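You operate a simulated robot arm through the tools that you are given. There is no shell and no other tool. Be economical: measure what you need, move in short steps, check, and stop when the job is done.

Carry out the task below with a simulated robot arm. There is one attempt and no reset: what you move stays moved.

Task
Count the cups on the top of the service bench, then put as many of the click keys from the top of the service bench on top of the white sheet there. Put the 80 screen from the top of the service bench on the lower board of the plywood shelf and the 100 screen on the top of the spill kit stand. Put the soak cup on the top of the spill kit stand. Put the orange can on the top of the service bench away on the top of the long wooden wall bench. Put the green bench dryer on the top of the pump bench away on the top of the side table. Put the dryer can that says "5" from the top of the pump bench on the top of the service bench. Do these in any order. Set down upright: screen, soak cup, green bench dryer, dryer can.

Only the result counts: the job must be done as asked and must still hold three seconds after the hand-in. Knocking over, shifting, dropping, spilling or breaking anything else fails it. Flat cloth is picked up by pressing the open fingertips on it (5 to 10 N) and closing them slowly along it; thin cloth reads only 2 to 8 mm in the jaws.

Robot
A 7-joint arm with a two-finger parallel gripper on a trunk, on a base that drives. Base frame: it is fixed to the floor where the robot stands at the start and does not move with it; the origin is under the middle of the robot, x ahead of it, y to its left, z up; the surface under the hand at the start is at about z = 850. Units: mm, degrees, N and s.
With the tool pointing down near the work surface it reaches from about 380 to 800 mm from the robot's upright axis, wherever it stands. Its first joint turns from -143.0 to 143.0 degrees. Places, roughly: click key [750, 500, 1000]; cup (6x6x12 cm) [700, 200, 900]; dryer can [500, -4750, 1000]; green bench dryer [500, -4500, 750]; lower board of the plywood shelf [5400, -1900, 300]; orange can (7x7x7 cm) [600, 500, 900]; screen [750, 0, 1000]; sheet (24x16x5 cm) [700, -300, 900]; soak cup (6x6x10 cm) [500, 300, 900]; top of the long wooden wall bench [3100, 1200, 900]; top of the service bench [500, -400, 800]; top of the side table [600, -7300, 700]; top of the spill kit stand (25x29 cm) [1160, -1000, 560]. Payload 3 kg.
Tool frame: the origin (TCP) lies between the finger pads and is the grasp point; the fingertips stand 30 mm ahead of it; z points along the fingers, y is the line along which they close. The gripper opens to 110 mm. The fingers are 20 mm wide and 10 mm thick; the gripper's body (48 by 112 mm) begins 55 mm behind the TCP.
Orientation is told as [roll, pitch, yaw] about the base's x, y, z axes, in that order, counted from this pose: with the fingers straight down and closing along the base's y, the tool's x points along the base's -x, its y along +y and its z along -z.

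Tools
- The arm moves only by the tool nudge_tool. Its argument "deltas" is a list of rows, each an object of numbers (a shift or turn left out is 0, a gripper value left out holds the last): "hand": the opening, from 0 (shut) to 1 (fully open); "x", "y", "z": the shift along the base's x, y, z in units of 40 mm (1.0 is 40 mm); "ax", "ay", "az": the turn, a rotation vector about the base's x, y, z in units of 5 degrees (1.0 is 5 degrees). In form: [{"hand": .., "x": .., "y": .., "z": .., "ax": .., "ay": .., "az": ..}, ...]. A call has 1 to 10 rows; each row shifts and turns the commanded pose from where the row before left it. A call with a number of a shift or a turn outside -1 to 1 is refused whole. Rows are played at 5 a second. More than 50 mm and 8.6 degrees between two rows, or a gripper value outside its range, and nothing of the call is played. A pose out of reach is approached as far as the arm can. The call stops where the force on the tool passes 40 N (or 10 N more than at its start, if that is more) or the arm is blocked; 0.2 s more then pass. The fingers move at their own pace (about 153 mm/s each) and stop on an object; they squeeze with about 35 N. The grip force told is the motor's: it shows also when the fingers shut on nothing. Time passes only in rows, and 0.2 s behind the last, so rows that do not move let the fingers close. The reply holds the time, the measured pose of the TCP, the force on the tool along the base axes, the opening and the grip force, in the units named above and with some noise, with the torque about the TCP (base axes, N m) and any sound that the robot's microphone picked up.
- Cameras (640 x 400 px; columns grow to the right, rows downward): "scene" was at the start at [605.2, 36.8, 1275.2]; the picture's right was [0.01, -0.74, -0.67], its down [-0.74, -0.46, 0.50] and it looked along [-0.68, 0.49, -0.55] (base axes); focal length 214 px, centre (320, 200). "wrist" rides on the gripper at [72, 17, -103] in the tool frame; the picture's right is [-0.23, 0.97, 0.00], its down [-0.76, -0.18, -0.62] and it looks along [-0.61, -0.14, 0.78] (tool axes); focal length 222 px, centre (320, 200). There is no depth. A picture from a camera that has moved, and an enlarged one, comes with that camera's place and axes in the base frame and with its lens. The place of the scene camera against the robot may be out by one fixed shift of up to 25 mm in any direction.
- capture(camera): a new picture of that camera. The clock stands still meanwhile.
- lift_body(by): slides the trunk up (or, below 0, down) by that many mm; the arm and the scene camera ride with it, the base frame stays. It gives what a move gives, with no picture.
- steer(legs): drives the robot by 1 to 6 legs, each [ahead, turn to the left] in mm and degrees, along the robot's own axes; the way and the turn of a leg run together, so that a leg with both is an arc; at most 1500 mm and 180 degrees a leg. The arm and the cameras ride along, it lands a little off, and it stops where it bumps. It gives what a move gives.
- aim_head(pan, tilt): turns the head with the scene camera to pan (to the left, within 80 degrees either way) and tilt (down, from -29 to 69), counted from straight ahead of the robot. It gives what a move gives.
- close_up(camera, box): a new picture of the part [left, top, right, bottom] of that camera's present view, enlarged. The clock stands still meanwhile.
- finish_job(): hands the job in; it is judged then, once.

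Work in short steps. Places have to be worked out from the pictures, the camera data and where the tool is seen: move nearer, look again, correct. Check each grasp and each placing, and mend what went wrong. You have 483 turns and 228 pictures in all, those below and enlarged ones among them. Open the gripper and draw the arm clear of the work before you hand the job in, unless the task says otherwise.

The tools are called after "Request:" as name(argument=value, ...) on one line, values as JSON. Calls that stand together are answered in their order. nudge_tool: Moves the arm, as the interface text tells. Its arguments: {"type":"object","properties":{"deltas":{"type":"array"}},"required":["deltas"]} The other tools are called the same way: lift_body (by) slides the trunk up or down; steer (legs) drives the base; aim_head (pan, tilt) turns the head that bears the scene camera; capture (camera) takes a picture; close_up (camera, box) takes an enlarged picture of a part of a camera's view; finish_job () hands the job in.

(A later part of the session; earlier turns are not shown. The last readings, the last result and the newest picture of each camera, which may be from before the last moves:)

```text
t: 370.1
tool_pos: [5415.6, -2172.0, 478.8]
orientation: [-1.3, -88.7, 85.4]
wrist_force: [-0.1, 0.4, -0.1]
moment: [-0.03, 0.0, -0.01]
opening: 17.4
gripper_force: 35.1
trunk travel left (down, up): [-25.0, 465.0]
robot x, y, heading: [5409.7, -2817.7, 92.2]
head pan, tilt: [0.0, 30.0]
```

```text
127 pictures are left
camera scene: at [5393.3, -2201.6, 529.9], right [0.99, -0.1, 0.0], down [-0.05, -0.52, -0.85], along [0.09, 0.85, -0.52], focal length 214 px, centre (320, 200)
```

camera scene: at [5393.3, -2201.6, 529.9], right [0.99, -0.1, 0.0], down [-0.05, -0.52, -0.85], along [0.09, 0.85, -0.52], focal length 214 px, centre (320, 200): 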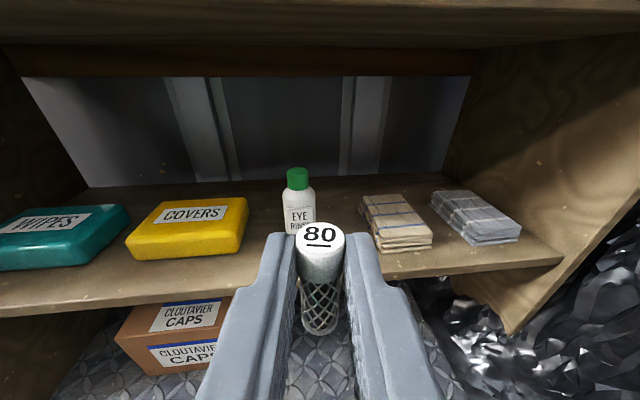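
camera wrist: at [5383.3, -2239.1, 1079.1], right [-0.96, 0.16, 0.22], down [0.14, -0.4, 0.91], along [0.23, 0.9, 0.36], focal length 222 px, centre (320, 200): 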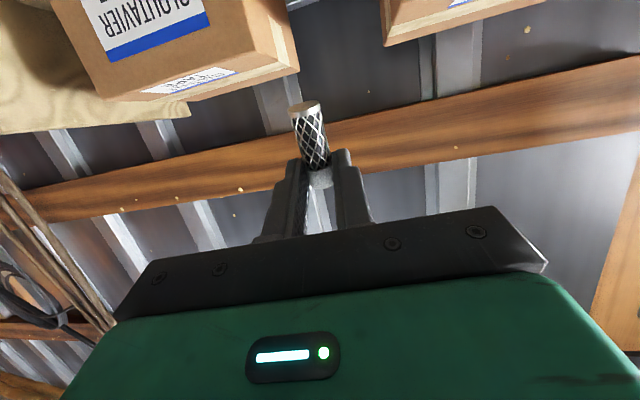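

A clear view: I'll place the screen at about (5425,-1987), in front of the eye-rinse bottle with room to spare. Lower to z≈385 and move in.

Request:
nudge_tool(deltas=[{"z": -1}, {"z": -1}, {"z": -0.3}, {"x": 0.17, "y": 1}, {"y": 1}])

Request:
capture(camera="scene")

```text
t: 371.3
tool_pos: [5423.4, -2090.6, 388.5]
orientation: [-1.1, -88.7, 85.3]
wrist_force: [-0.6, -1.2, 0.5]
moment: [0.01, 0.01, -0.02]
opening: 17.4
gripper_force: 34.8
trunk travel left (down, up): [-25.0, 465.0]
robot x, y, heading: [5407.9, -2812.3, 92.1]
head pan, tilt: [0.0, 30.0]
```

```text
126 pictures are left
camera scene: at [5400.7, -2120.1, 437.9], right [0.99, -0.1, 0.0], down [-0.05, -0.52, -0.85], along [0.09, 0.85, -0.52], focal length 214 px, centre (320, 200)
```

scene: 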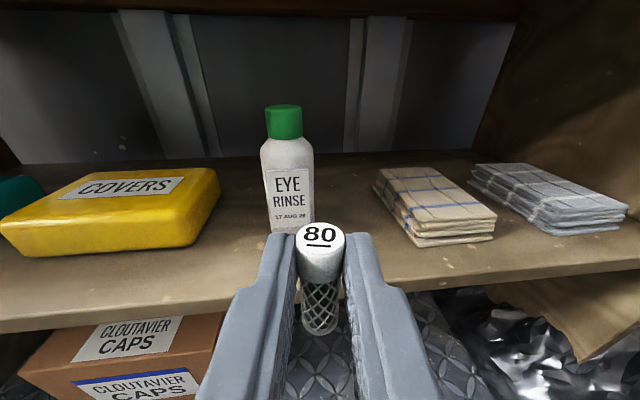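

Request:
nudge_tool(deltas=[{"y": 1}, {"y": 1}])

Request:
aim_head(pan=0, tilt=55)

Request:
capture(camera="scene")

Request:
capture(camera="wrist")

```text
t: 371.9
tool_pos: [5423.1, -2011.1, 387.6]
orientation: [0.1, -88.9, 84.2]
wrist_force: [-0.3, -0.3, 0.0]
moment: [0.01, 0.0, 0.0]
opening: 17.2
gripper_force: 35.2
trunk travel left (down, up): [-25.0, 465.0]
robot x, y, heading: [5406.1, -2814.3, 92.3]
head pan, tilt: [0.0, 30.0]
```

```text
t: 372.8
tool_pos: [5422.2, -2012.2, 388.3]
orientation: [-0.8, -88.7, 84.9]
wrist_force: [-0.5, 0.6, -0.7]
moment: [0.0, -0.05, -0.02]
opening: 17.1
gripper_force: 35.1
trunk travel left (down, up): [-25.0, 465.0]
robot x, y, heading: [5406.8, -2816.3, 92.1]
head pan, tilt: [0.0, 55.0]
```

```text
125 pictures are left
camera scene: at [5399.0, -2060.7, 402.3], right [0.99, -0.1, 0.0], down [-0.08, -0.83, -0.56], along [0.06, 0.55, -0.83], focal length 214 px, centre (320, 200)
```

scene: 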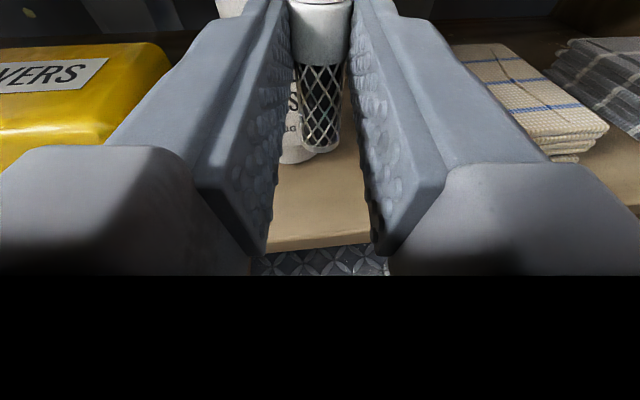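

```text
124 pictures are left
camera wrist: at [5394.3, -2115.6, 317.5], right [-0.97, 0.1, 0.23], down [0.12, -0.62, 0.78], along [0.22, 0.78, 0.59], focal length 222 px, centre (320, 200)
```

wrist: 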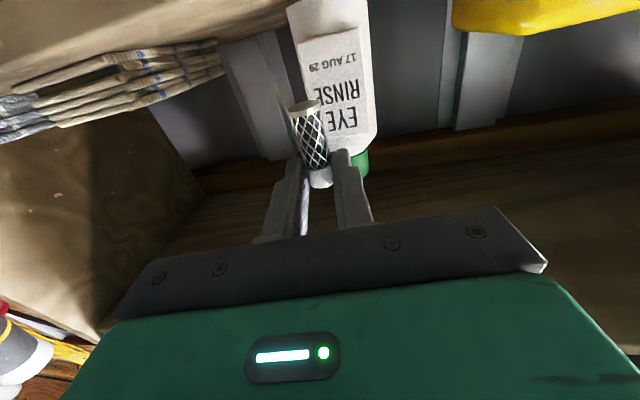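

Positioned over the board. I lower in small steps, watching for contact.

Request:
nudge_tool(deltas=[{"z": -0.6}, {"z": -0.2}])

Request:
nudge_tool(deltas=[{"z": -0.1}, {"z": -0.1}])

Request:
close_up(camera="scene", box=[220, 0, 420, 280])

```text
t: 373.4
tool_pos: [5421.6, -2011.8, 356.3]
orientation: [-1.0, -88.6, 85.3]
wrist_force: [-1.5, 0.4, -0.9]
moment: [-0.05, -0.04, 0.0]
opening: 17.2
gripper_force: 34.9
trunk travel left (down, up): [-25.0, 465.0]
robot x, y, heading: [5409.0, -2816.3, 92.0]
head pan, tilt: [0.0, 55.0]
```

```text
t: 373.9
tool_pos: [5420.9, -2011.2, 346.2]
orientation: [-0.8, -88.6, 85.0]
wrist_force: [0.9, -0.1, -0.8]
moment: [-0.03, 0.01, 0.0]
opening: 17.2
gripper_force: 35.0
trunk travel left (down, up): [-25.0, 465.0]
robot x, y, heading: [5409.7, -2808.9, 92.2]
head pan, tilt: [0.0, 55.0]
```

```text
1.43 times, centred on (320, 140) of scene
camera zoom: at [5398.0, -2060.4, 362.8], right [0.99, -0.1, 0.0], down [-0.08, -0.83, -0.55], along [0.06, 0.55, -0.83], focal length 306 px, centre (320, 286)
```

zoom: 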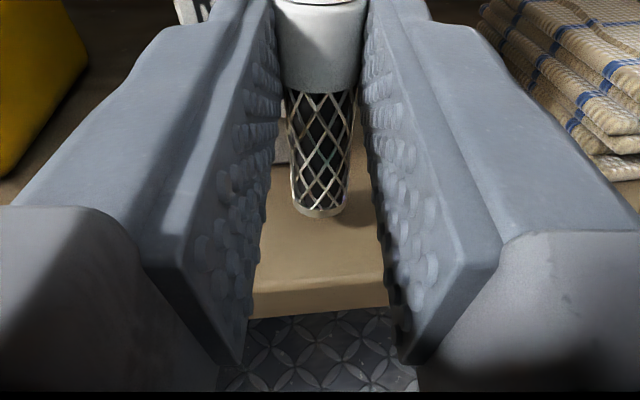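

Request:
nudge_tool(deltas=[{"z": -0.06}, {"z": -0.06}, {"z": -0.06}])

```text
t: 374.8
tool_pos: [5422.9, -2011.2, 342.2]
orientation: [-0.7, -88.9, 84.8]
wrist_force: [0.1, -0.1, -0.4]
moment: [0.01, 0.0, 0.03]
opening: 17.3
gripper_force: 35.2
trunk travel left (down, up): [-25.0, 465.0]
robot x, y, heading: [5406.6, -2810.4, 92.1]
head pan, tilt: [0.0, 55.0]
```

Request:
nudge_tool(deltas=[{"z": -0.06}, {"z": -0.06}, {"z": -0.06}])

Request:
close_up(camera="scene", box=[220, 0, 420, 280])

```text
t: 375.6
tool_pos: [5422.9, -2010.4, 338.3]
orientation: [1.5, -89.2, 82.6]
wrist_force: [-0.2, 4.1, 30.0]
moment: [0.9, -0.13, 0.03]
opening: 17.3
gripper_force: 34.7
trunk travel left (down, up): [-25.0, 465.0]
robot x, y, heading: [5405.8, -2811.4, 91.9]
head pan, tilt: [0.0, 55.0]
```

```text
1.43 times, centred on (320, 140) of scene
camera zoom: at [5398.0, -2059.5, 352.4], right [0.99, -0.1, 0.0], down [-0.08, -0.82, -0.56], along [0.06, 0.56, -0.83], focal length 306 px, centre (320, 286)
```

zoom: 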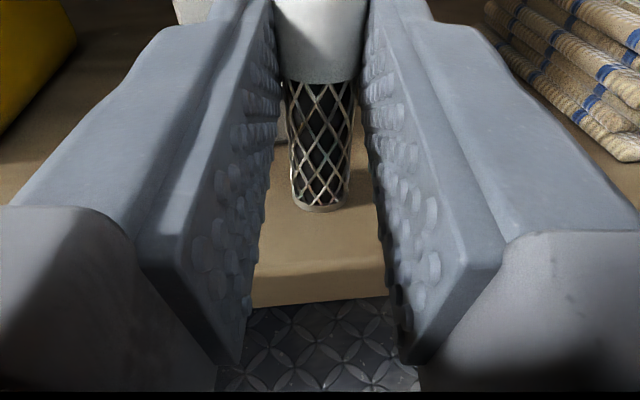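

Contact at 30 N. I ease up slightly, open the fingers, and withdraw straight back.

Request:
nudge_tool(deltas=[{"z": 0.07}, {"hand": 0.2}, {"hand": 0.3}, {"hand": 0.4}, {}])

Request:
close_up(camera="scene", box=[220, 0, 420, 280])

```text
t: 376.8
tool_pos: [5421.3, -2011.7, 336.9]
orientation: [-1.0, -88.7, 85.0]
wrist_force: [0.3, 0.4, -0.8]
moment: [0.02, 0.01, -0.02]
opening: 44.1
gripper_force: 0.1
trunk travel left (down, up): [-25.0, 465.0]
robot x, y, heading: [5410.3, -2816.2, 92.2]
head pan, tilt: [0.0, 55.0]
```

```text
1.43 times, centred on (320, 140) of scene
camera zoom: at [5397.8, -2060.5, 351.0], right [0.99, -0.1, 0.0], down [-0.08, -0.83, -0.55], along [0.06, 0.55, -0.83], focal length 306 px, centre (320, 286)
```

zoom: 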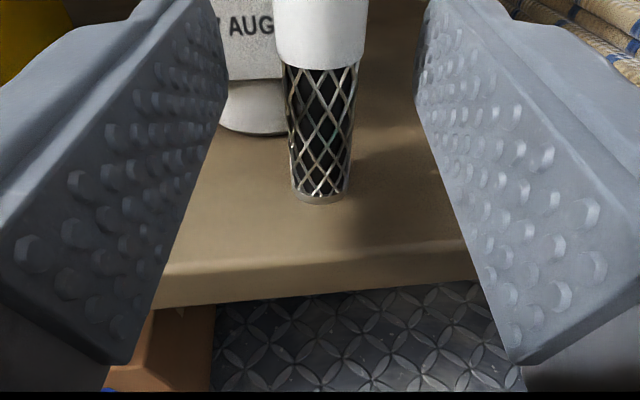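

It stands upright. I withdraw straight back, then check.

Request:
nudge_tool(deltas=[{"y": -0.5}, {"y": -1}, {"y": -1}, {"y": -1}])

Request:
aim_head(pan=0, tilt=25)

Request:
capture(camera="scene")

```text
t: 377.8
tool_pos: [5421.4, -2152.9, 336.5]
orientation: [0.0, -88.7, 84.2]
wrist_force: [-0.4, 0.4, 0.2]
moment: [0.02, -0.02, 0.02]
opening: 43.9
gripper_force: 0.1
trunk travel left (down, up): [-25.0, 465.0]
robot x, y, heading: [5406.9, -2813.7, 92.2]
head pan, tilt: [0.0, 55.0]
```

```text
t: 378.7
tool_pos: [5421.2, -2151.6, 336.4]
orientation: [-0.8, -88.6, 85.0]
wrist_force: [0.7, 0.2, 0.7]
moment: [-0.01, 0.0, 0.01]
opening: 44.0
gripper_force: 0.1
trunk travel left (down, up): [-25.0, 465.0]
robot x, y, heading: [5405.9, -2813.8, 91.9]
head pan, tilt: [0.0, 25.0]
```

```text
120 pictures are left
camera scene: at [5399.3, -2179.2, 394.4], right [0.99, -0.1, 0.0], down [-0.04, -0.44, -0.9], along [0.09, 0.89, -0.44], focal length 214 px, centre (320, 200)
```

scene: 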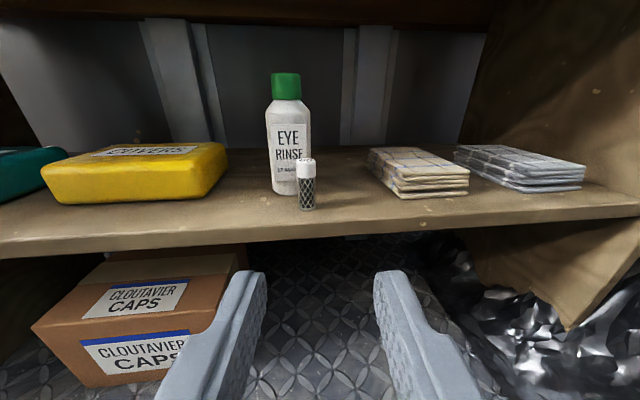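

The 80 screen stands on the lower board. I raise the hand and rotate it back to pointing down.

Request:
nudge_tool(deltas=[{"z": 1, "y": -0.3}, {"z": 1, "y": -0.3}, {"z": 1, "y": -0.3}, {"z": 1, "y": -0.3}, {"z": 1, "y": -0.3}, {"z": 1}])

Request:
nudge_tool(deltas=[{"ax": -1, "ay": 0.09}, {"ax": -1, "ay": 0.09}, {"ax": -1, "ay": 0.09}, {"ax": -1, "ay": 0.09}, {"ax": -1, "ay": 0.09}, {"ax": -1, "ay": 0.09}, {"ax": -1, "ay": 0.09}, {"ax": -1, "ay": 0.09}, {"ax": -1, "ay": 0.09}])

Request:
nudge_tool(deltas=[{"ax": -1, "ay": 0.09}, {"ax": -1, "ay": 0.09}, {"ax": -1, "ay": 0.09}, {"ax": -1, "ay": 0.09}, {"ax": -1, "ay": 0.09}, {"ax": -1, "ay": 0.09}, {"ax": -1, "ay": 0.09}, {"ax": -1, "ay": 0.09}, {"ax": -0.8, "ay": 0.07}])

```text
t: 380.1
tool_pos: [5434.3, -2215.6, 574.4]
orientation: [31.4, -88.1, 50.2]
wrist_force: [-5.8, 5.1, 1.6]
moment: [-0.26, -0.11, -0.45]
opening: 44.0
gripper_force: 0.0
trunk travel left (down, up): [-25.0, 465.0]
robot x, y, heading: [5407.8, -2811.6, 92.1]
head pan, tilt: [0.0, 25.0]
```

```text
t: 382.1
tool_pos: [5392.5, -2220.4, 524.3]
orientation: [-0.9, -43.4, 84.9]
wrist_force: [1.7, 0.1, -0.8]
moment: [0.01, 0.02, 0.01]
opening: 43.8
gripper_force: 0.0
out of reach, approached as far as the arm can: row 1, 2, 3, 4
trunk travel left (down, up): [-25.0, 465.0]
robot x, y, heading: [5409.7, -2814.2, 92.4]
head pan, tilt: [0.0, 25.0]
```

```text
t: 384.1
tool_pos: [5394.3, -2221.2, 525.0]
orientation: [-0.7, 0.8, 84.9]
wrist_force: [-0.7, 0.2, -0.4]
moment: [0.0, 0.02, 0.02]
opening: 43.9
gripper_force: 0.1
trunk travel left (down, up): [-25.0, 465.0]
robot x, y, heading: [5408.9, -2809.7, 92.2]
head pan, tilt: [0.0, 25.0]
```

Request:
lift_body(by=400)

Request:
nudge_tool(deltas=[{"y": -1, "z": 1}, {"y": -1, "z": 1}, {"y": -0.7, "z": 1}, {"z": 1}])

Request:
steer(legs=[[40, 0], [0, 88]])

```text
t: 387.9
tool_pos: [5394.2, -2219.9, 925.3]
orientation: [-0.7, 0.6, 85.0]
wrist_force: [0.2, 0.0, 0.0]
moment: [0.0, -0.04, 0.0]
opening: 43.9
gripper_force: 0.1
trunk travel left (down, up): [-425.0, 65.0]
robot x, y, heading: [5410.1, -2813.6, 92.0]
head pan, tilt: [0.0, 25.0]
```

```text
refused: row 1 steps farther than a row can; nothing moved
```

```text
t: 392.6
tool_pos: [4810.2, -2751.0, 924.7]
orientation: [-0.7, 0.7, 171.1]
wrist_force: [-1.4, -0.5, 0.4]
moment: [0.03, -0.09, 0.02]
opening: 43.9
gripper_force: 0.1
trunk travel left (down, up): [-425.0, 65.0]
robot x, y, heading: [5405.5, -2704.2, 179.7]
head pan, tilt: [0.0, 25.0]
```

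Request:
nudge_tool(deltas=[{"x": 0.8, "z": 0.8}, {"x": 0.8, "z": 0.8}, {"x": 0.8, "z": 0.8}, {"z": 1}, {"y": 0.8, "z": 0.5}])

Request:
steer(legs=[[830, 0]])

Request:
steer(legs=[[0, 90]])

Request:
steer(legs=[[720, 0]])

```text
t: 393.9
tool_pos: [4904.7, -2718.9, 1082.9]
orientation: [-0.7, 0.5, 171.2]
wrist_force: [-0.1, -1.2, 0.3]
moment: [0.01, -0.03, 0.01]
opening: 43.8
gripper_force: 0.0
trunk travel left (down, up): [-425.0, 65.0]
robot x, y, heading: [5401.5, -2702.7, 180.0]
head pan, tilt: [0.0, 25.0]
```

```text
t: 398.3
tool_pos: [4073.5, -2717.6, 1081.6]
orientation: [-0.8, 0.5, 171.4]
wrist_force: [0.6, 0.4, 0.0]
moment: [0.01, 0.03, -0.05]
opening: 44.1
gripper_force: 0.1
trunk travel left (down, up): [-425.0, 65.0]
robot x, y, heading: [4570.5, -2699.8, 180.0]
head pan, tilt: [0.0, 25.0]
```

```text
t: 402.6
tool_pos: [4594.3, -3199.2, 1082.4]
orientation: [-0.7, 0.6, -98.1]
wrist_force: [-0.4, 0.1, -0.2]
moment: [0.03, -0.05, 0.02]
opening: 44.0
gripper_force: 0.1
trunk travel left (down, up): [-425.0, 65.0]
robot x, y, heading: [4504.9, -2702.7, -89.7]
head pan, tilt: [0.0, 25.0]
```

```text
t: 406.5
tool_pos: [4596.6, -3916.6, 1083.4]
orientation: [-0.8, 0.6, -98.0]
wrist_force: [-0.9, 0.0, 0.1]
moment: [0.04, -0.01, 0.0]
opening: 44.1
gripper_force: 0.1
trunk travel left (down, up): [-425.0, 65.0]
robot x, y, heading: [4508.0, -3421.4, -89.9]
head pan, tilt: [0.0, 25.0]
```

Request:
steer(legs=[[0, -90]])

Request:
steer(legs=[[1500, 0], [800, 0]])

Request:
aim_head(pan=0, tilt=-28.6)

Request:
capture(camera="scene")

```text
t: 411.2
tool_pos: [4009.2, -3497.2, 1085.8]
orientation: [-0.5, 0.5, 170.8]
wrist_force: [-0.2, 1.5, -0.1]
moment: [-0.12, 0.04, -0.03]
opening: 44.1
gripper_force: 0.0
trunk travel left (down, up): [-425.0, 65.0]
robot x, y, heading: [4509.9, -3481.5, -179.6]
head pan, tilt: [0.0, 25.0]
stopped in leg 1: the robot was blocked; the commanded pose is now the measured one
```

```text
t: 422.5
tool_pos: [1710.1, -3489.0, 1084.2]
orientation: [-0.7, 0.5, 170.3]
wrist_force: [-0.2, 0.4, 0.0]
moment: [0.0, 0.04, 0.0]
opening: 43.6
gripper_force: 0.1
trunk travel left (down, up): [-425.0, 65.0]
robot x, y, heading: [2207.2, -3484.7, 179.7]
head pan, tilt: [0.0, 25.0]
```

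```text
t: 423.7
tool_pos: [1709.7, -3487.8, 1085.3]
orientation: [-0.6, 0.6, 170.2]
wrist_force: [-0.1, 0.0, 0.3]
moment: [0.02, 0.02, 0.04]
opening: 43.9
gripper_force: 0.0
trunk travel left (down, up): [-425.0, 65.0]
robot x, y, heading: [2205.5, -3480.6, 179.6]
head pan, tilt: [0.0, -28.6]
```

```text
119 pictures are left
camera scene: at [1542.8, -3455.5, 1134.3], right [0.17, 0.99, 0.01], down [0.87, -0.15, -0.47], along [-0.46, 0.09, -0.88], focal length 214 px, centre (320, 200)
```

scene: 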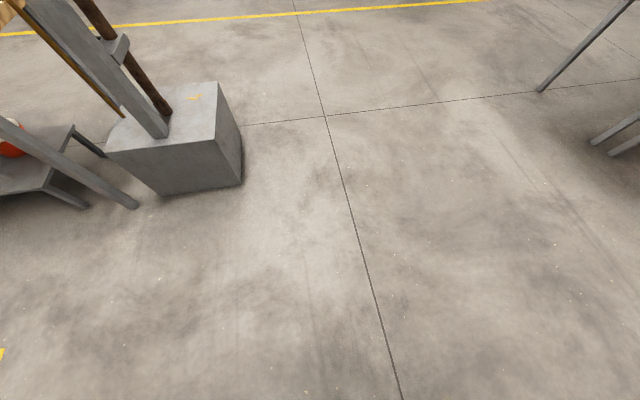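

Request:
aim_head(pan=50, tilt=-28)

Request:
capture(camera="scene")

```text
t: 424.9
tool_pos: [1709.7, -3488.6, 1085.6]
orientation: [-0.7, 0.5, 170.2]
wrist_force: [-0.4, 0.4, 0.7]
moment: [0.01, -0.01, 0.0]
opening: 44.1
gripper_force: 0.0
trunk travel left (down, up): [-425.0, 65.0]
robot x, y, heading: [2203.1, -3484.1, 179.4]
head pan, tilt: [50.0, -28.0]
```

```text
118 pictures are left
camera scene: at [1534.3, -3506.9, 1157.3], right [0.12, 0.64, -0.76], down [0.81, -0.5, -0.3], along [-0.57, -0.58, -0.58], focal length 214 px, centre (320, 200)
```

scene: 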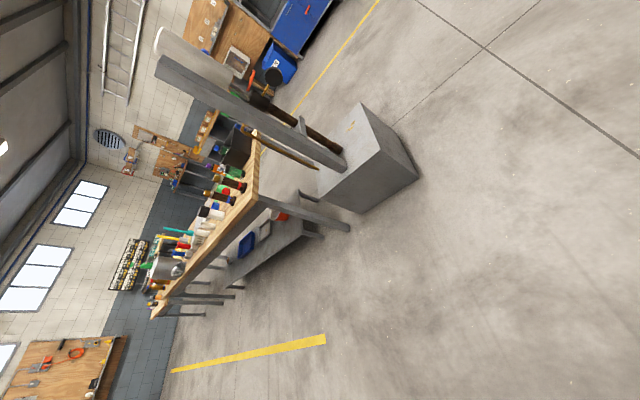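

The pump bench runs from y≈-4000 to -6100. I approach its east side at y≈-4600 and look.

Request:
steer(legs=[[0, 90]])

Request:
steer(legs=[[1100, 0]])

Request:
steer(legs=[[0, -90]])

Request:
steer(legs=[[400, 0]])

Request:
aim_head(pan=0, tilt=-28.6)

Request:
capture(camera="scene")

```text
t: 429.2
tool_pos: [2211.2, -3982.0, 1084.9]
orientation: [-0.7, 0.6, -100.2]
wrist_force: [-0.5, 0.6, -0.5]
moment: [0.0, -0.01, 0.04]
opening: 44.0
gripper_force: 0.0
trunk travel left (down, up): [-425.0, 65.0]
robot x, y, heading: [2141.6, -3484.5, -91.2]
head pan, tilt: [50.0, -28.0]
```

```text
t: 434.8
tool_pos: [2185.8, -5069.1, 1085.1]
orientation: [-0.6, 0.5, -100.5]
wrist_force: [0.3, -0.1, -0.3]
moment: [-0.04, 0.02, 0.01]
opening: 43.8
gripper_force: 0.1
trunk travel left (down, up): [-425.0, 65.0]
robot x, y, heading: [2116.5, -4566.8, -91.6]
head pan, tilt: [50.0, -28.0]
```

```text
t: 439.0
tool_pos: [1620.7, -4648.6, 1086.1]
orientation: [-0.5, 0.4, 171.0]
wrist_force: [0.8, 0.3, 0.8]
moment: [-0.01, -0.03, -0.01]
opening: 44.1
gripper_force: 0.1
trunk travel left (down, up): [-425.0, 65.0]
robot x, y, heading: [2118.6, -4632.6, -179.6]
head pan, tilt: [50.0, -28.0]
```

```text
t: 441.5
tool_pos: [1220.5, -4650.1, 1086.9]
orientation: [-0.7, 0.6, 170.9]
wrist_force: [0.7, 0.3, -0.6]
moment: [0.01, 0.01, 0.01]
opening: 43.8
gripper_force: 0.0
trunk travel left (down, up): [-425.0, 65.0]
robot x, y, heading: [1717.1, -4635.1, -180.0]
head pan, tilt: [50.0, -28.0]
```

```text
t: 442.7
tool_pos: [1219.1, -4649.6, 1087.9]
orientation: [-0.6, 0.5, 170.9]
wrist_force: [-0.4, 0.1, -0.4]
moment: [0.04, -0.02, 0.01]
opening: 44.0
gripper_force: 0.2
trunk travel left (down, up): [-425.0, 65.0]
robot x, y, heading: [1719.2, -4633.2, -179.7]
head pan, tilt: [0.0, -28.6]
```

```text
117 pictures are left
camera scene: at [1053.5, -4618.6, 1136.6], right [0.16, 0.99, 0.01], down [0.87, -0.14, -0.47], along [-0.46, 0.08, -0.88], focal length 214 px, centre (320, 200)
```

scene: 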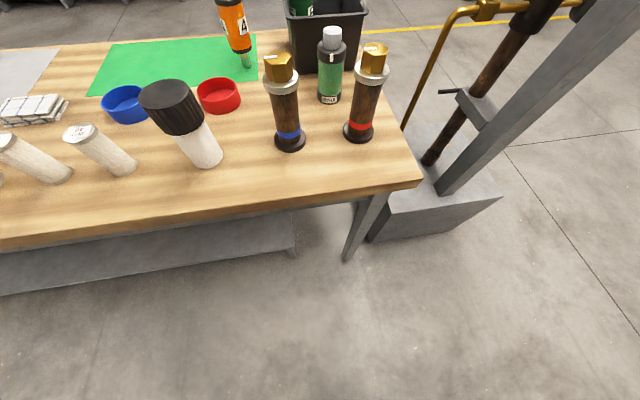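

Request:
aim_head(pan=45, tilt=-20)

Request:
capture(camera="scene")

Request:
capture(camera="wrist")

```text
t: 443.8
tool_pos: [1220.0, -4649.9, 1087.7]
orientation: [-0.6, 0.5, 170.8]
wrist_force: [-0.3, -0.5, -1.1]
moment: [-0.01, 0.0, -0.02]
opening: 44.3
gripper_force: 0.1
trunk travel left (down, up): [-425.0, 65.0]
robot x, y, heading: [1718.1, -4636.2, -179.6]
head pan, tilt: [45.0, -20.0]
```

```text
116 pictures are left
camera scene: at [1055.5, -4673.4, 1149.3], right [0.12, 0.71, -0.7], down [0.89, -0.39, -0.24], along [-0.44, -0.59, -0.68], focal length 214 px, centre (320, 200)
```

scene: 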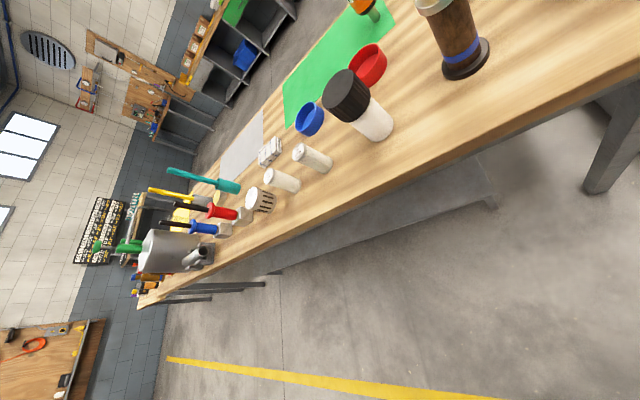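

```text
115 pictures are left
camera wrist: at [1287.0, -4680.1, 1190.9], right [-0.38, -0.93, -0.01], down [-0.73, 0.29, 0.62], along [-0.57, 0.24, -0.79], focal length 222 px, centre (320, 200)
```

wrist: 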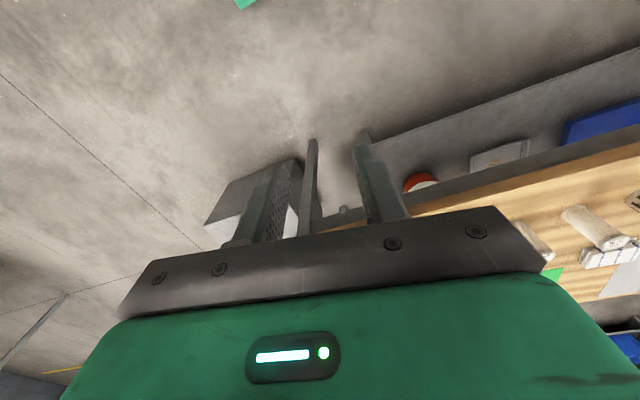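

Request:
aim_head(pan=0, tilt=-28.6)

Request:
close_up(camera="scene", box=[200, 0, 420, 180])

Request:
close_up(camera="scene", box=[0, 20, 240, 200])

```text
t: 444.9
tool_pos: [1220.1, -4649.9, 1087.9]
orientation: [-0.5, 0.5, 170.8]
wrist_force: [0.6, 0.8, 0.2]
moment: [0.03, 0.0, 0.01]
opening: 44.1
gripper_force: 0.0
trunk travel left (down, up): [-425.0, 65.0]
robot x, y, heading: [1714.7, -4631.6, -180.0]
head pan, tilt: [0.0, -28.6]
```

```text
2.22 times, centred on (310, 90) of scene
camera zoom: at [1053.5, -4618.6, 1136.5], right [0.16, 0.99, 0.01], down [0.87, -0.14, -0.47], along [-0.46, 0.08, -0.88], focal length 477 px, centre (342, 444)
```

zoom: 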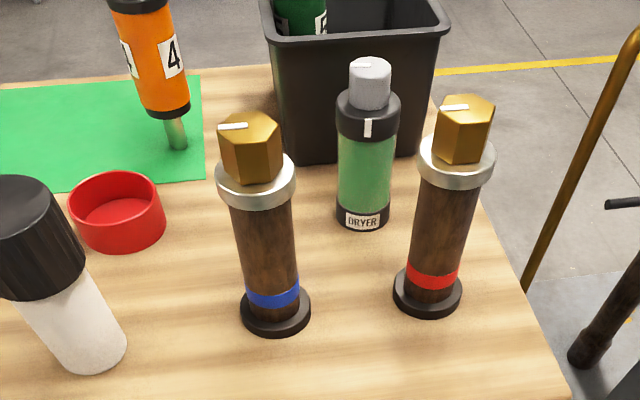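

```text
2.22 times, centred on (120, 110) of scene
camera zoom: at [1053.5, -4618.6, 1136.5], right [0.16, 0.99, 0.01], down [0.87, -0.14, -0.47], along [-0.46, 0.08, -0.88], focal length 477 px, centre (764, 400)
```

zoom: 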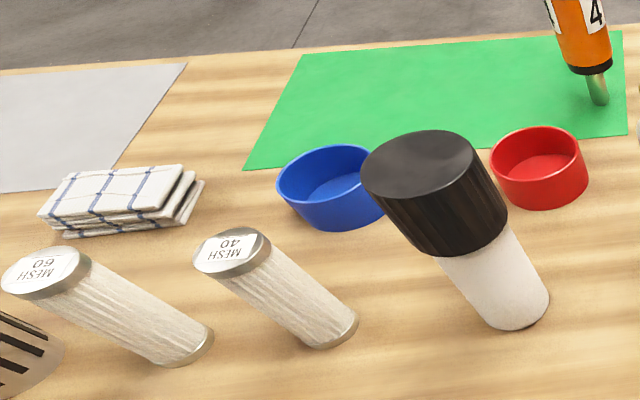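

The green "DRYER" bottle is the green bench dryer; the dryer cans are the numbered cylinders. I raise the trunk and drive closer for measuring.

Request:
lift_body(by=60)

Request:
steer(legs=[[380, 0]])

Request:
aim_head(pan=0, tilt=-5)

Request:
capture(camera="scene")

Request:
capture(camera="wrist")

```text
t: 445.9
tool_pos: [1220.2, -4648.9, 1146.3]
orientation: [-0.6, 0.4, 170.9]
wrist_force: [0.5, -0.2, 0.6]
moment: [0.03, -0.01, 0.01]
opening: 44.0
gripper_force: 0.1
trunk travel left (down, up): [-485.0, 5.0]
robot x, y, heading: [1718.1, -4635.6, -179.8]
head pan, tilt: [0.0, -28.6]
```

```text
t: 448.4
tool_pos: [839.0, -4650.6, 1147.1]
orientation: [-0.6, 0.5, 170.9]
wrist_force: [-0.4, 1.0, -0.7]
moment: [-0.03, 0.0, 0.0]
opening: 43.8
gripper_force: 0.1
trunk travel left (down, up): [-485.0, 5.0]
robot x, y, heading: [1335.9, -4635.1, -179.7]
head pan, tilt: [0.0, -28.6]
```

```text
t: 449.2
tool_pos: [839.3, -4651.1, 1148.5]
orientation: [-0.6, 0.5, 170.8]
wrist_force: [0.8, 0.4, -0.2]
moment: [0.0, -0.03, 0.01]
opening: 43.9
gripper_force: 0.1
trunk travel left (down, up): [-485.0, 5.0]
robot x, y, heading: [1337.8, -4637.8, -180.1]
head pan, tilt: [0.0, -5.0]
```

```text
112 pictures are left
camera scene: at [704.4, -4623.6, 1177.0], right [0.16, 0.99, 0.01], down [0.98, -0.16, -0.08], along [-0.08, 0.02, -1.0], focal length 214 px, centre (320, 200)
```

scene: 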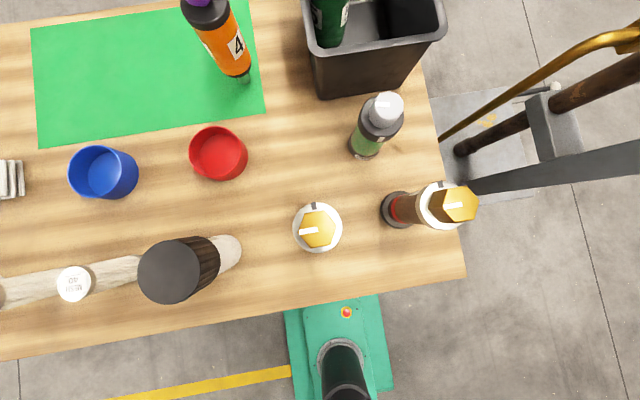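

```text
111 pictures are left
camera wrist: at [905.8, -4680.6, 1251.4], right [-0.38, -0.92, -0.01], down [-0.73, 0.29, 0.62], along [-0.57, 0.24, -0.79], focal length 222 px, centre (320, 200)
```

wrist: 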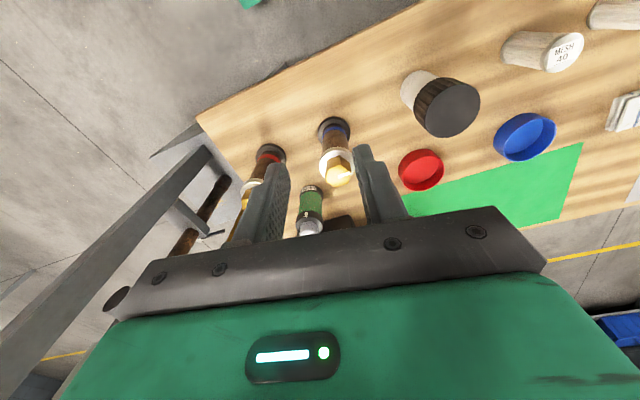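

The pump bench top is at z≈700; the dryer stands at about (559,-4501), top ≈860. I drive 130 closer, then move above the dryer.

Request:
steer(legs=[[130, 0]])

Request:
nudge_tool(deltas=[{"x": -0.7, "y": 0.8, "hand": 1}, {"x": -0.7, "y": 0.8}, {"x": -0.7, "y": 0.8}, {"x": -0.7, "y": 0.8}, {"x": -0.7, "y": 0.55}])

Request:
capture(camera="wrist")

Request:
capture(camera="scene")

```text
t: 450.5
tool_pos: [706.8, -4650.8, 1147.8]
orientation: [-0.6, 0.4, 170.7]
wrist_force: [0.2, 0.4, 0.1]
moment: [0.02, 0.04, -0.01]
opening: 44.3
gripper_force: 0.1
trunk travel left (down, up): [-485.0, 5.0]
robot x, y, heading: [1204.7, -4636.8, -180.0]
head pan, tilt: [0.0, -5.0]
```

```text
t: 451.7
tool_pos: [565.9, -4499.0, 1148.9]
orientation: [-0.7, 0.3, 170.6]
wrist_force: [-0.4, -0.8, 0.0]
moment: [0.03, 0.01, -0.05]
opening: 110.1
gripper_force: 0.1
trunk travel left (down, up): [-485.0, 5.0]
robot x, y, heading: [1203.4, -4633.4, -180.3]
head pan, tilt: [0.0, -5.0]
```

```text
110 pictures are left
camera wrist: at [632.9, -4529.2, 1252.1], right [-0.38, -0.92, -0.01], down [-0.73, 0.29, 0.62], along [-0.57, 0.25, -0.78], focal length 222 px, centre (320, 200)
```

wrist: 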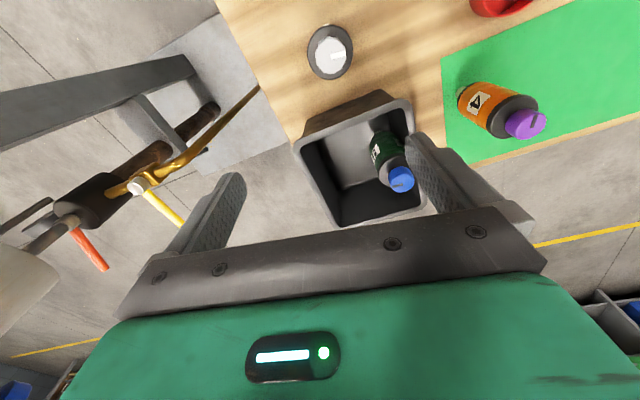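

```text
109 pictures are left
camera scene: at [431.6, -4472.0, 1177.8], right [0.16, 0.99, 0.01], down [0.98, -0.16, -0.08], along [-0.08, 0.02, -1.0], focal length 214 px, centre (320, 200)
```

scene: 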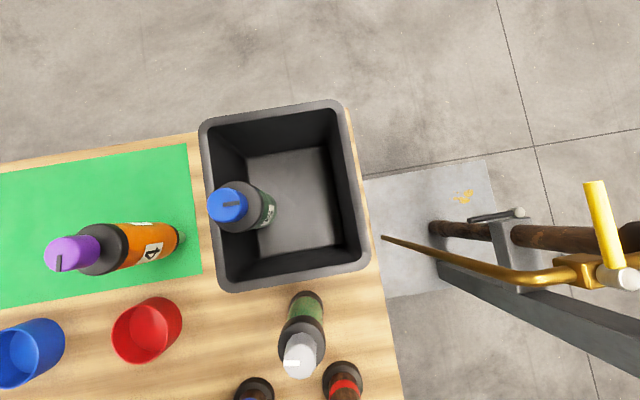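

Request:
close_up(camera="wrist", box=[340, 90, 440, 210])

Request:
close_up(camera="scene", box=[20, 150, 300, 300])

```text
3.33 times, centred on (390, 150) of wrist
camera zoom: at [632.9, -4529.2, 1252.1], right [-0.38, -0.92, -0.01], down [-0.73, 0.29, 0.62], along [-0.57, 0.25, -0.78], focal length 740 px, centre (87, 367)
```

zoom: 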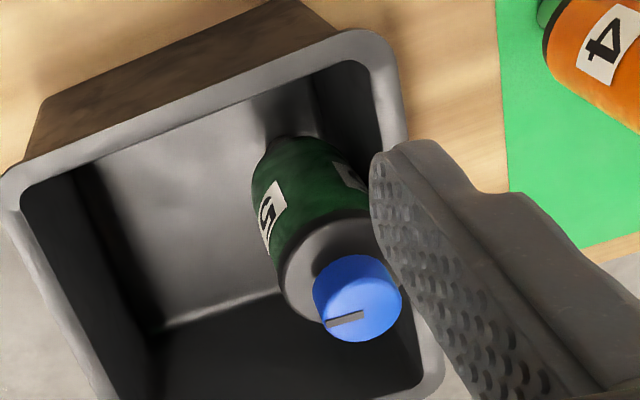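

```text
2.29 times, centred on (160, 225) of scene
camera zoom: at [431.6, -4472.0, 1177.8], right [0.16, 0.99, 0.01], down [0.98, -0.16, -0.08], along [-0.08, 0.02, -1.0], focal length 490 px, centre (686, 143)
```

zoom: 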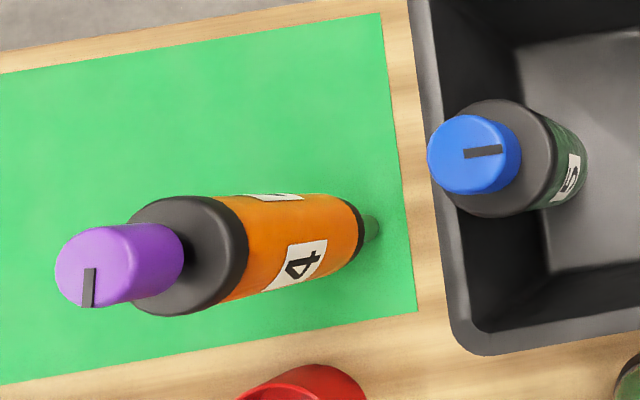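

The can in the bin says "5". First the dryer, refined at (601,-4523). I move over it and partly down.

Request:
nudge_tool(deltas=[{"x": 0.85, "y": -0.6}, {"z": -1}, {"z": -1}, {"z": -1}, {"z": -1}, {"z": -1}])

Request:
capture(camera="wrist")

```text
t: 453.1
tool_pos: [601.3, -4523.2, 946.1]
orientation: [-0.6, 0.6, 170.7]
wrist_force: [0.0, -0.3, 0.9]
moment: [0.0, 0.01, 0.01]
opening: 110.3
gripper_force: 0.1
trunk travel left (down, up): [-485.0, 5.0]
robot x, y, heading: [1204.4, -4639.0, -179.8]
head pan, tilt: [0.0, -5.0]
```

```text
106 pictures are left
camera wrist: at [667.6, -4554.1, 1051.2], right [-0.38, -0.92, -0.01], down [-0.73, 0.29, 0.62], along [-0.57, 0.25, -0.79], focal length 222 px, centre (320, 200)
```

wrist: 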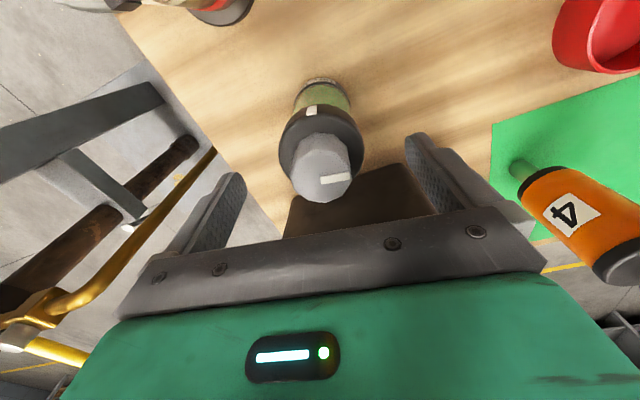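

Request:
nudge_tool(deltas=[{"z": -0.6}, {"z": -0.6}])

Request:
capture(camera="wrist")

Request:
aim_head(pan=0, tilt=50)

Request:
capture(camera="scene")

```text
t: 453.7
tool_pos: [601.3, -4524.1, 900.3]
orientation: [-0.6, 0.5, 170.7]
wrist_force: [1.0, -0.5, 0.0]
moment: [0.02, 0.02, -0.01]
opening: 110.0
gripper_force: 0.1
trunk travel left (down, up): [-485.0, 5.0]
robot x, y, heading: [1202.5, -4637.7, -179.9]
head pan, tilt: [0.0, -5.0]
```

```text
105 pictures are left
camera wrist: at [667.5, -4554.4, 1003.1], right [-0.38, -0.92, -0.01], down [-0.73, 0.29, 0.62], along [-0.57, 0.25, -0.79], focal length 222 px, centre (320, 200)
```

wrist: 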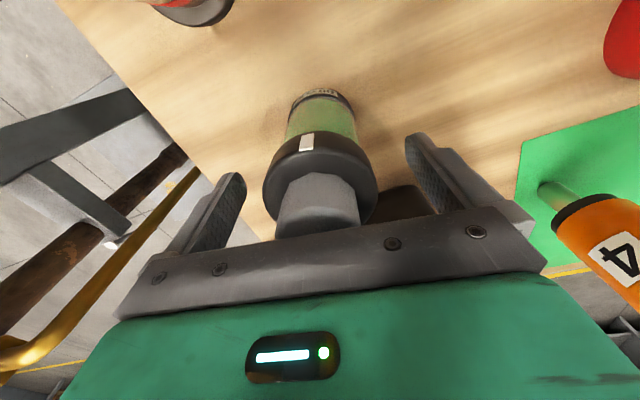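

```text
t: 455.0
tool_pos: [601.2, -4524.2, 900.3]
orientation: [-0.5, 0.6, 170.7]
wrist_force: [-0.1, -0.3, 0.3]
moment: [0.02, 0.0, -0.01]
opening: 110.0
gripper_force: 0.2
trunk travel left (down, up): [-485.0, 5.0]
robot x, y, heading: [1202.3, -4637.1, -179.7]
head pan, tilt: [0.0, 50.0]
```

```text
104 pictures are left
camera scene: at [550.7, -4511.0, 940.3], right [0.16, 0.99, 0.01], down [0.63, -0.11, 0.77], along [0.76, -0.12, -0.64], focal length 214 px, centre (320, 200)
```

scene: 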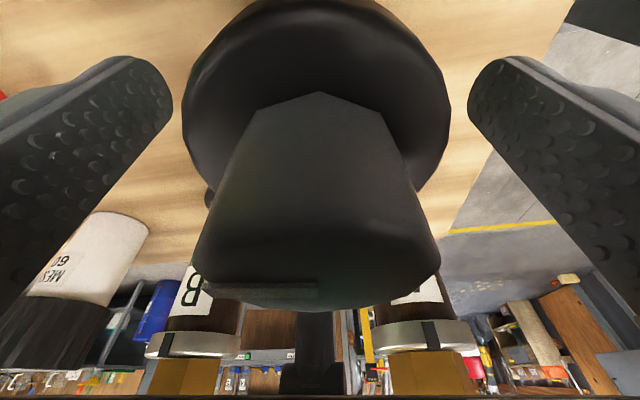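

Request:
nudge_tool(deltas=[{"z": -0.15}, {"z": -0.15}])

Request:
nudge_tool(deltas=[{"hand": 0.85}, {"hand": 0.75}, {"hand": 0.65}, {"hand": 0.5}, {"hand": 0}, {}])

```text
t: 455.6
tool_pos: [601.0, -4525.0, 887.3]
orientation: [-0.6, 0.4, 170.6]
wrist_force: [0.3, -0.3, 0.7]
moment: [-0.01, -0.01, 0.02]
opening: 109.9
gripper_force: 0.0
trunk travel left (down, up): [-485.0, 5.0]
robot x, y, heading: [1207.2, -4638.1, -180.1]
head pan, tilt: [0.0, 50.0]
```

```text
t: 457.0
tool_pos: [601.2, -4523.9, 888.8]
orientation: [-0.6, 0.4, 170.8]
wrist_force: [-1.2, -1.4, 3.6]
moment: [-0.39, 0.08, -0.04]
opening: 59.4
gripper_force: 35.3
trunk travel left (down, up): [-485.0, 5.0]
robot x, y, heading: [1208.3, -4638.1, -179.9]
head pan, tilt: [0.0, 50.0]
```

Gripped at 59 mm. I lift slowly and check.

Request:
nudge_tool(deltas=[{"z": 0.2}, {"z": 0.4}, {"z": 0.6}, {"z": 0.8}])

Request:
capture(camera="wrist")

```text
t: 458.0
tool_pos: [601.6, -4523.7, 969.7]
orientation: [-0.6, 0.5, 170.8]
wrist_force: [0.2, -0.4, -2.8]
moment: [-0.01, 0.0, 0.0]
opening: 59.6
gripper_force: 34.7
trunk travel left (down, up): [-485.0, 5.0]
robot x, y, heading: [1205.6, -4636.9, -180.1]
head pan, tilt: [0.0, 50.0]
```

```text
103 pictures are left
camera wrist: at [668.3, -4554.9, 1072.4], right [-0.38, -0.92, -0.01], down [-0.73, 0.29, 0.62], along [-0.57, 0.24, -0.79], focal length 222 px, centre (320, 200)
```

wrist: 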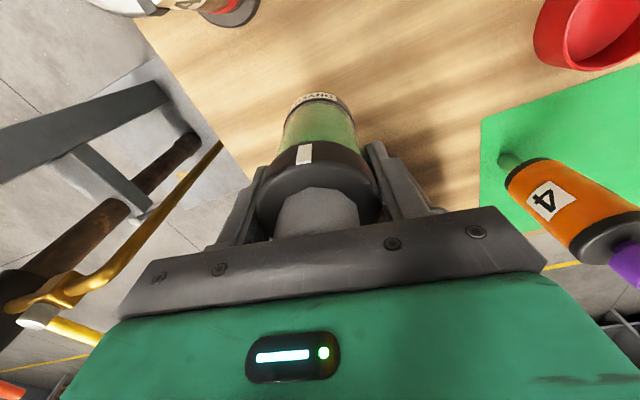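

The dryer is held. I raise it well above the neighbouring towers and back out.

Request:
nudge_tool(deltas=[{"z": 0.8}, {"z": 0.8}, {"z": 0.8}, {"z": 0.8}, {"z": 0.8}, {"y": -0.7, "x": 0.5}, {"y": -0.7, "x": 0.8}, {"x": 0.9}, {"x": 0.6}])

Request:
steer(legs=[[-600, 0]])

Request:
capture(camera="wrist")

```text
t: 460.0
tool_pos: [712.0, -4579.9, 1129.4]
orientation: [-0.6, 0.6, 170.7]
wrist_force: [-0.3, -0.4, -1.4]
moment: [0.01, 0.0, 0.01]
opening: 59.6
gripper_force: 35.1
trunk travel left (down, up): [-485.0, 5.0]
robot x, y, heading: [1204.4, -4634.6, -180.0]
head pan, tilt: [0.0, 50.0]
```

```text
t: 463.4
tool_pos: [1317.4, -4579.1, 1128.8]
orientation: [-0.7, 0.4, 170.6]
wrist_force: [0.2, -0.3, -2.7]
moment: [-0.01, 0.02, 0.04]
opening: 59.4
gripper_force: 35.1
trunk travel left (down, up): [-485.0, 5.0]
robot x, y, heading: [1806.6, -4632.4, 180.1]
head pan, tilt: [0.0, 50.0]
```

```text
102 pictures are left
camera wrist: at [1385.0, -4609.5, 1232.0], right [-0.38, -0.92, -0.01], down [-0.73, 0.29, 0.62], along [-0.57, 0.25, -0.79], focal length 222 px, centre (320, 200)
```

wrist: 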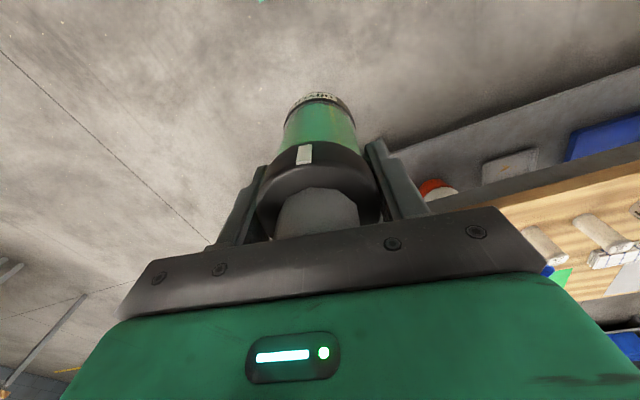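

Next I head south to the side table near (600,-7300).

Request:
steer(legs=[[0, 90]])

Request:
aim_head(pan=0, tilt=-28.6)

Request:
steer(legs=[[1200, 0]])

Request:
capture(camera="scene")

```text
t: 468.0
tool_pos: [1752.5, -5128.8, 1129.8]
orientation: [-0.5, 0.5, -99.9]
wrist_force: [0.2, -0.1, -2.6]
moment: [-0.03, 0.02, 0.01]
opening: 59.5
gripper_force: 34.6
trunk travel left (down, up): [-485.0, 5.0]
robot x, y, heading: [1745.4, -4636.5, -91.6]
head pan, tilt: [0.0, 50.0]
stopped in leg 1: the robot was blocked; the commanded pose is now the measured one
```

```text
t: 469.5
tool_pos: [1751.1, -5128.6, 1129.8]
orientation: [-0.8, 0.6, -99.8]
wrist_force: [0.6, 0.2, -2.8]
moment: [0.0, 0.01, -0.01]
opening: 59.4
gripper_force: 35.0
trunk travel left (down, up): [-485.0, 5.0]
robot x, y, heading: [1745.4, -4636.0, -91.6]
head pan, tilt: [0.0, -28.6]
```

```text
t: 475.6
tool_pos: [1728.4, -6335.0, 1129.6]
orientation: [-0.8, 0.4, -99.6]
wrist_force: [-0.1, 0.7, -2.5]
moment: [0.06, 0.02, -0.02]
opening: 59.3
gripper_force: 34.6
trunk travel left (down, up): [-485.0, 5.0]
robot x, y, heading: [1718.6, -5837.0, -91.1]
head pan, tilt: [0.0, -28.6]
```

```text
101 pictures are left
camera scene: at [1686.1, -6475.2, 1178.9], right [-0.99, 0.17, 0.01], down [0.14, 0.87, -0.47], along [-0.09, -0.46, -0.88], focal length 214 px, centre (320, 200)
```

scene: 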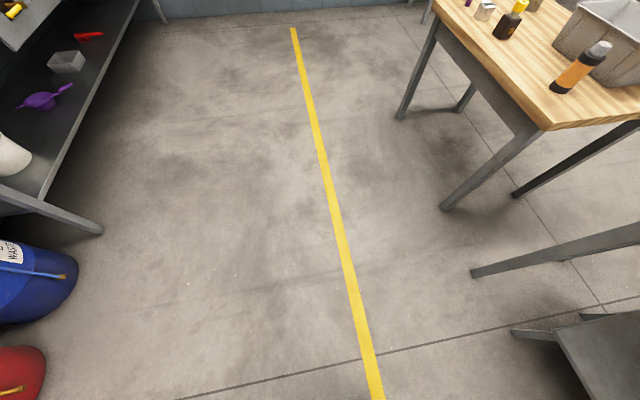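

The side table's near corner is at about (930,-6840). I drive to y≈-7110 and turn to face it.

Request:
steer(legs=[[1270, 0]])

Request:
steer(legs=[[0, -89]])

Request:
capture(camera="scene")

Request:
capture(camera="wrist")

```text
t: 482.1
tool_pos: [1701.0, -7613.9, 1130.4]
orientation: [-0.8, 0.5, -99.7]
wrist_force: [-0.3, -0.9, -2.7]
moment: [-0.04, 0.01, 0.0]
opening: 59.5
gripper_force: 35.1
trunk travel left (down, up): [-485.0, 5.0]
robot x, y, heading: [1691.6, -7119.3, -91.2]
head pan, tilt: [0.0, -28.6]
```

```text
t: 486.6
tool_pos: [1204.1, -7127.8, 1131.4]
orientation: [-0.8, 0.5, 170.6]
wrist_force: [-0.1, -0.1, -2.5]
moment: [0.0, 0.01, -0.02]
opening: 59.3
gripper_force: 34.7
trunk travel left (down, up): [-485.0, 5.0]
robot x, y, heading: [1692.7, -7184.1, -179.8]
head pan, tilt: [0.0, -28.6]
stopped in leg 1: the robot was blocked; the commanded pose is now the measured one
```

```text
100 pictures are left
camera scene: at [1036.7, -7095.9, 1180.7], right [0.16, 0.99, 0.01], down [0.87, -0.14, -0.47], along [-0.46, 0.09, -0.88], focal length 214 px, centre (320, 200)
```

scene: 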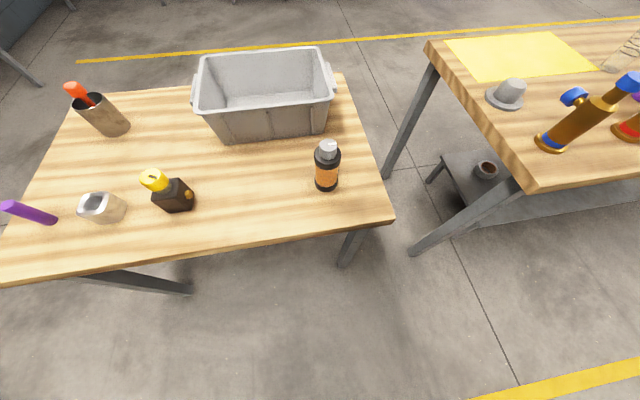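

```text
99 pictures are left
camera wrist: at [1269.8, -7158.6, 1235.2], right [-0.38, -0.92, -0.01], down [-0.73, 0.29, 0.62], along [-0.57, 0.25, -0.79], focal length 222 px, centre (320, 200)
```

wrist: 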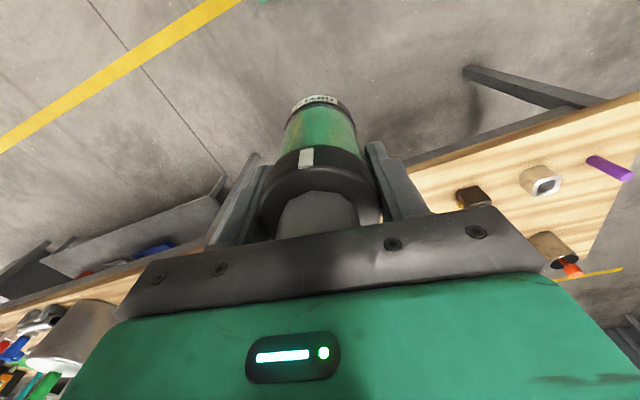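

Free spot at about (745,-7195) between the orange dryer and the black bottle. I drive 290 closer.

Request:
steer(legs=[[290, 0]])

Request:
nudge_tool(deltas=[{"x": -0.8, "y": -0.4}, {"x": -0.8, "y": -0.4}, {"x": -0.8, "y": -0.4}, {"x": -0.8, "y": -0.4}])

Request:
capture(camera="wrist")

Request:
aim_head(pan=0, tilt=0)

Request:
capture(camera="scene")

```text
t: 488.6
tool_pos: [913.5, -7130.8, 1131.3]
orientation: [-0.7, 0.5, 170.8]
wrist_force: [-0.4, -0.5, -1.8]
moment: [-0.03, 0.0, 0.01]
opening: 59.7
gripper_force: 34.9
trunk travel left (down, up): [-485.0, 5.0]
robot x, y, heading: [1402.9, -7188.2, -179.5]
head pan, tilt: [0.0, -28.6]
```

```text
t: 489.6
tool_pos: [785.0, -7196.5, 1131.4]
orientation: [-0.7, 0.7, 170.9]
wrist_force: [-0.3, 0.4, -2.3]
moment: [0.0, -0.02, 0.01]
opening: 59.1
gripper_force: 34.9
trunk travel left (down, up): [-485.0, 5.0]
robot x, y, heading: [1402.9, -7185.5, -179.5]
head pan, tilt: [0.0, -28.6]
```

```text
98 pictures are left
camera wrist: at [851.8, -7226.1, 1235.6], right [-0.38, -0.92, -0.01], down [-0.73, 0.29, 0.62], along [-0.57, 0.24, -0.79], focal length 222 px, centre (320, 200)
```

wrist: 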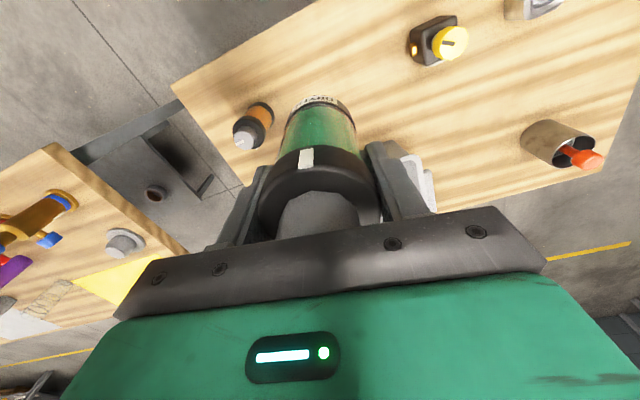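

```text
t: 490.5
tool_pos: [785.4, -7195.9, 1132.3]
orientation: [-0.7, 0.5, 170.8]
wrist_force: [-0.1, -1.0, -3.3]
moment: [-0.01, -0.02, -0.03]
opening: 59.2
gripper_force: 34.9
trunk travel left (down, up): [-485.0, 5.0]
robot x, y, heading: [1403.6, -7190.5, -179.6]
head pan, tilt: [0.0, 0.0]
```

```text
97 pictures are left
camera scene: at [658.6, -7170.0, 1159.0], right [0.16, 0.99, 0.01], down [0.99, -0.16, 0.01], along [0.01, 0.01, -1.0], focal length 214 px, centre (320, 200)
```

scene: 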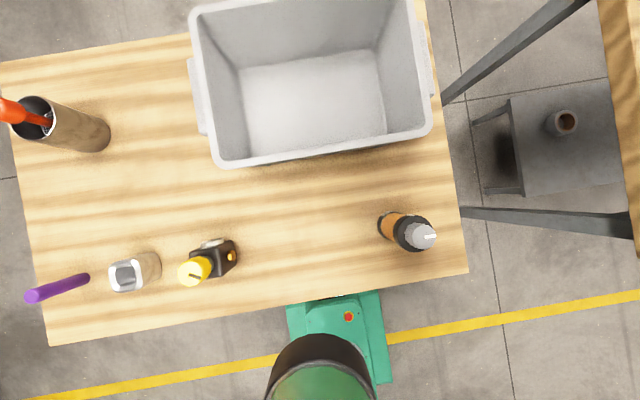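

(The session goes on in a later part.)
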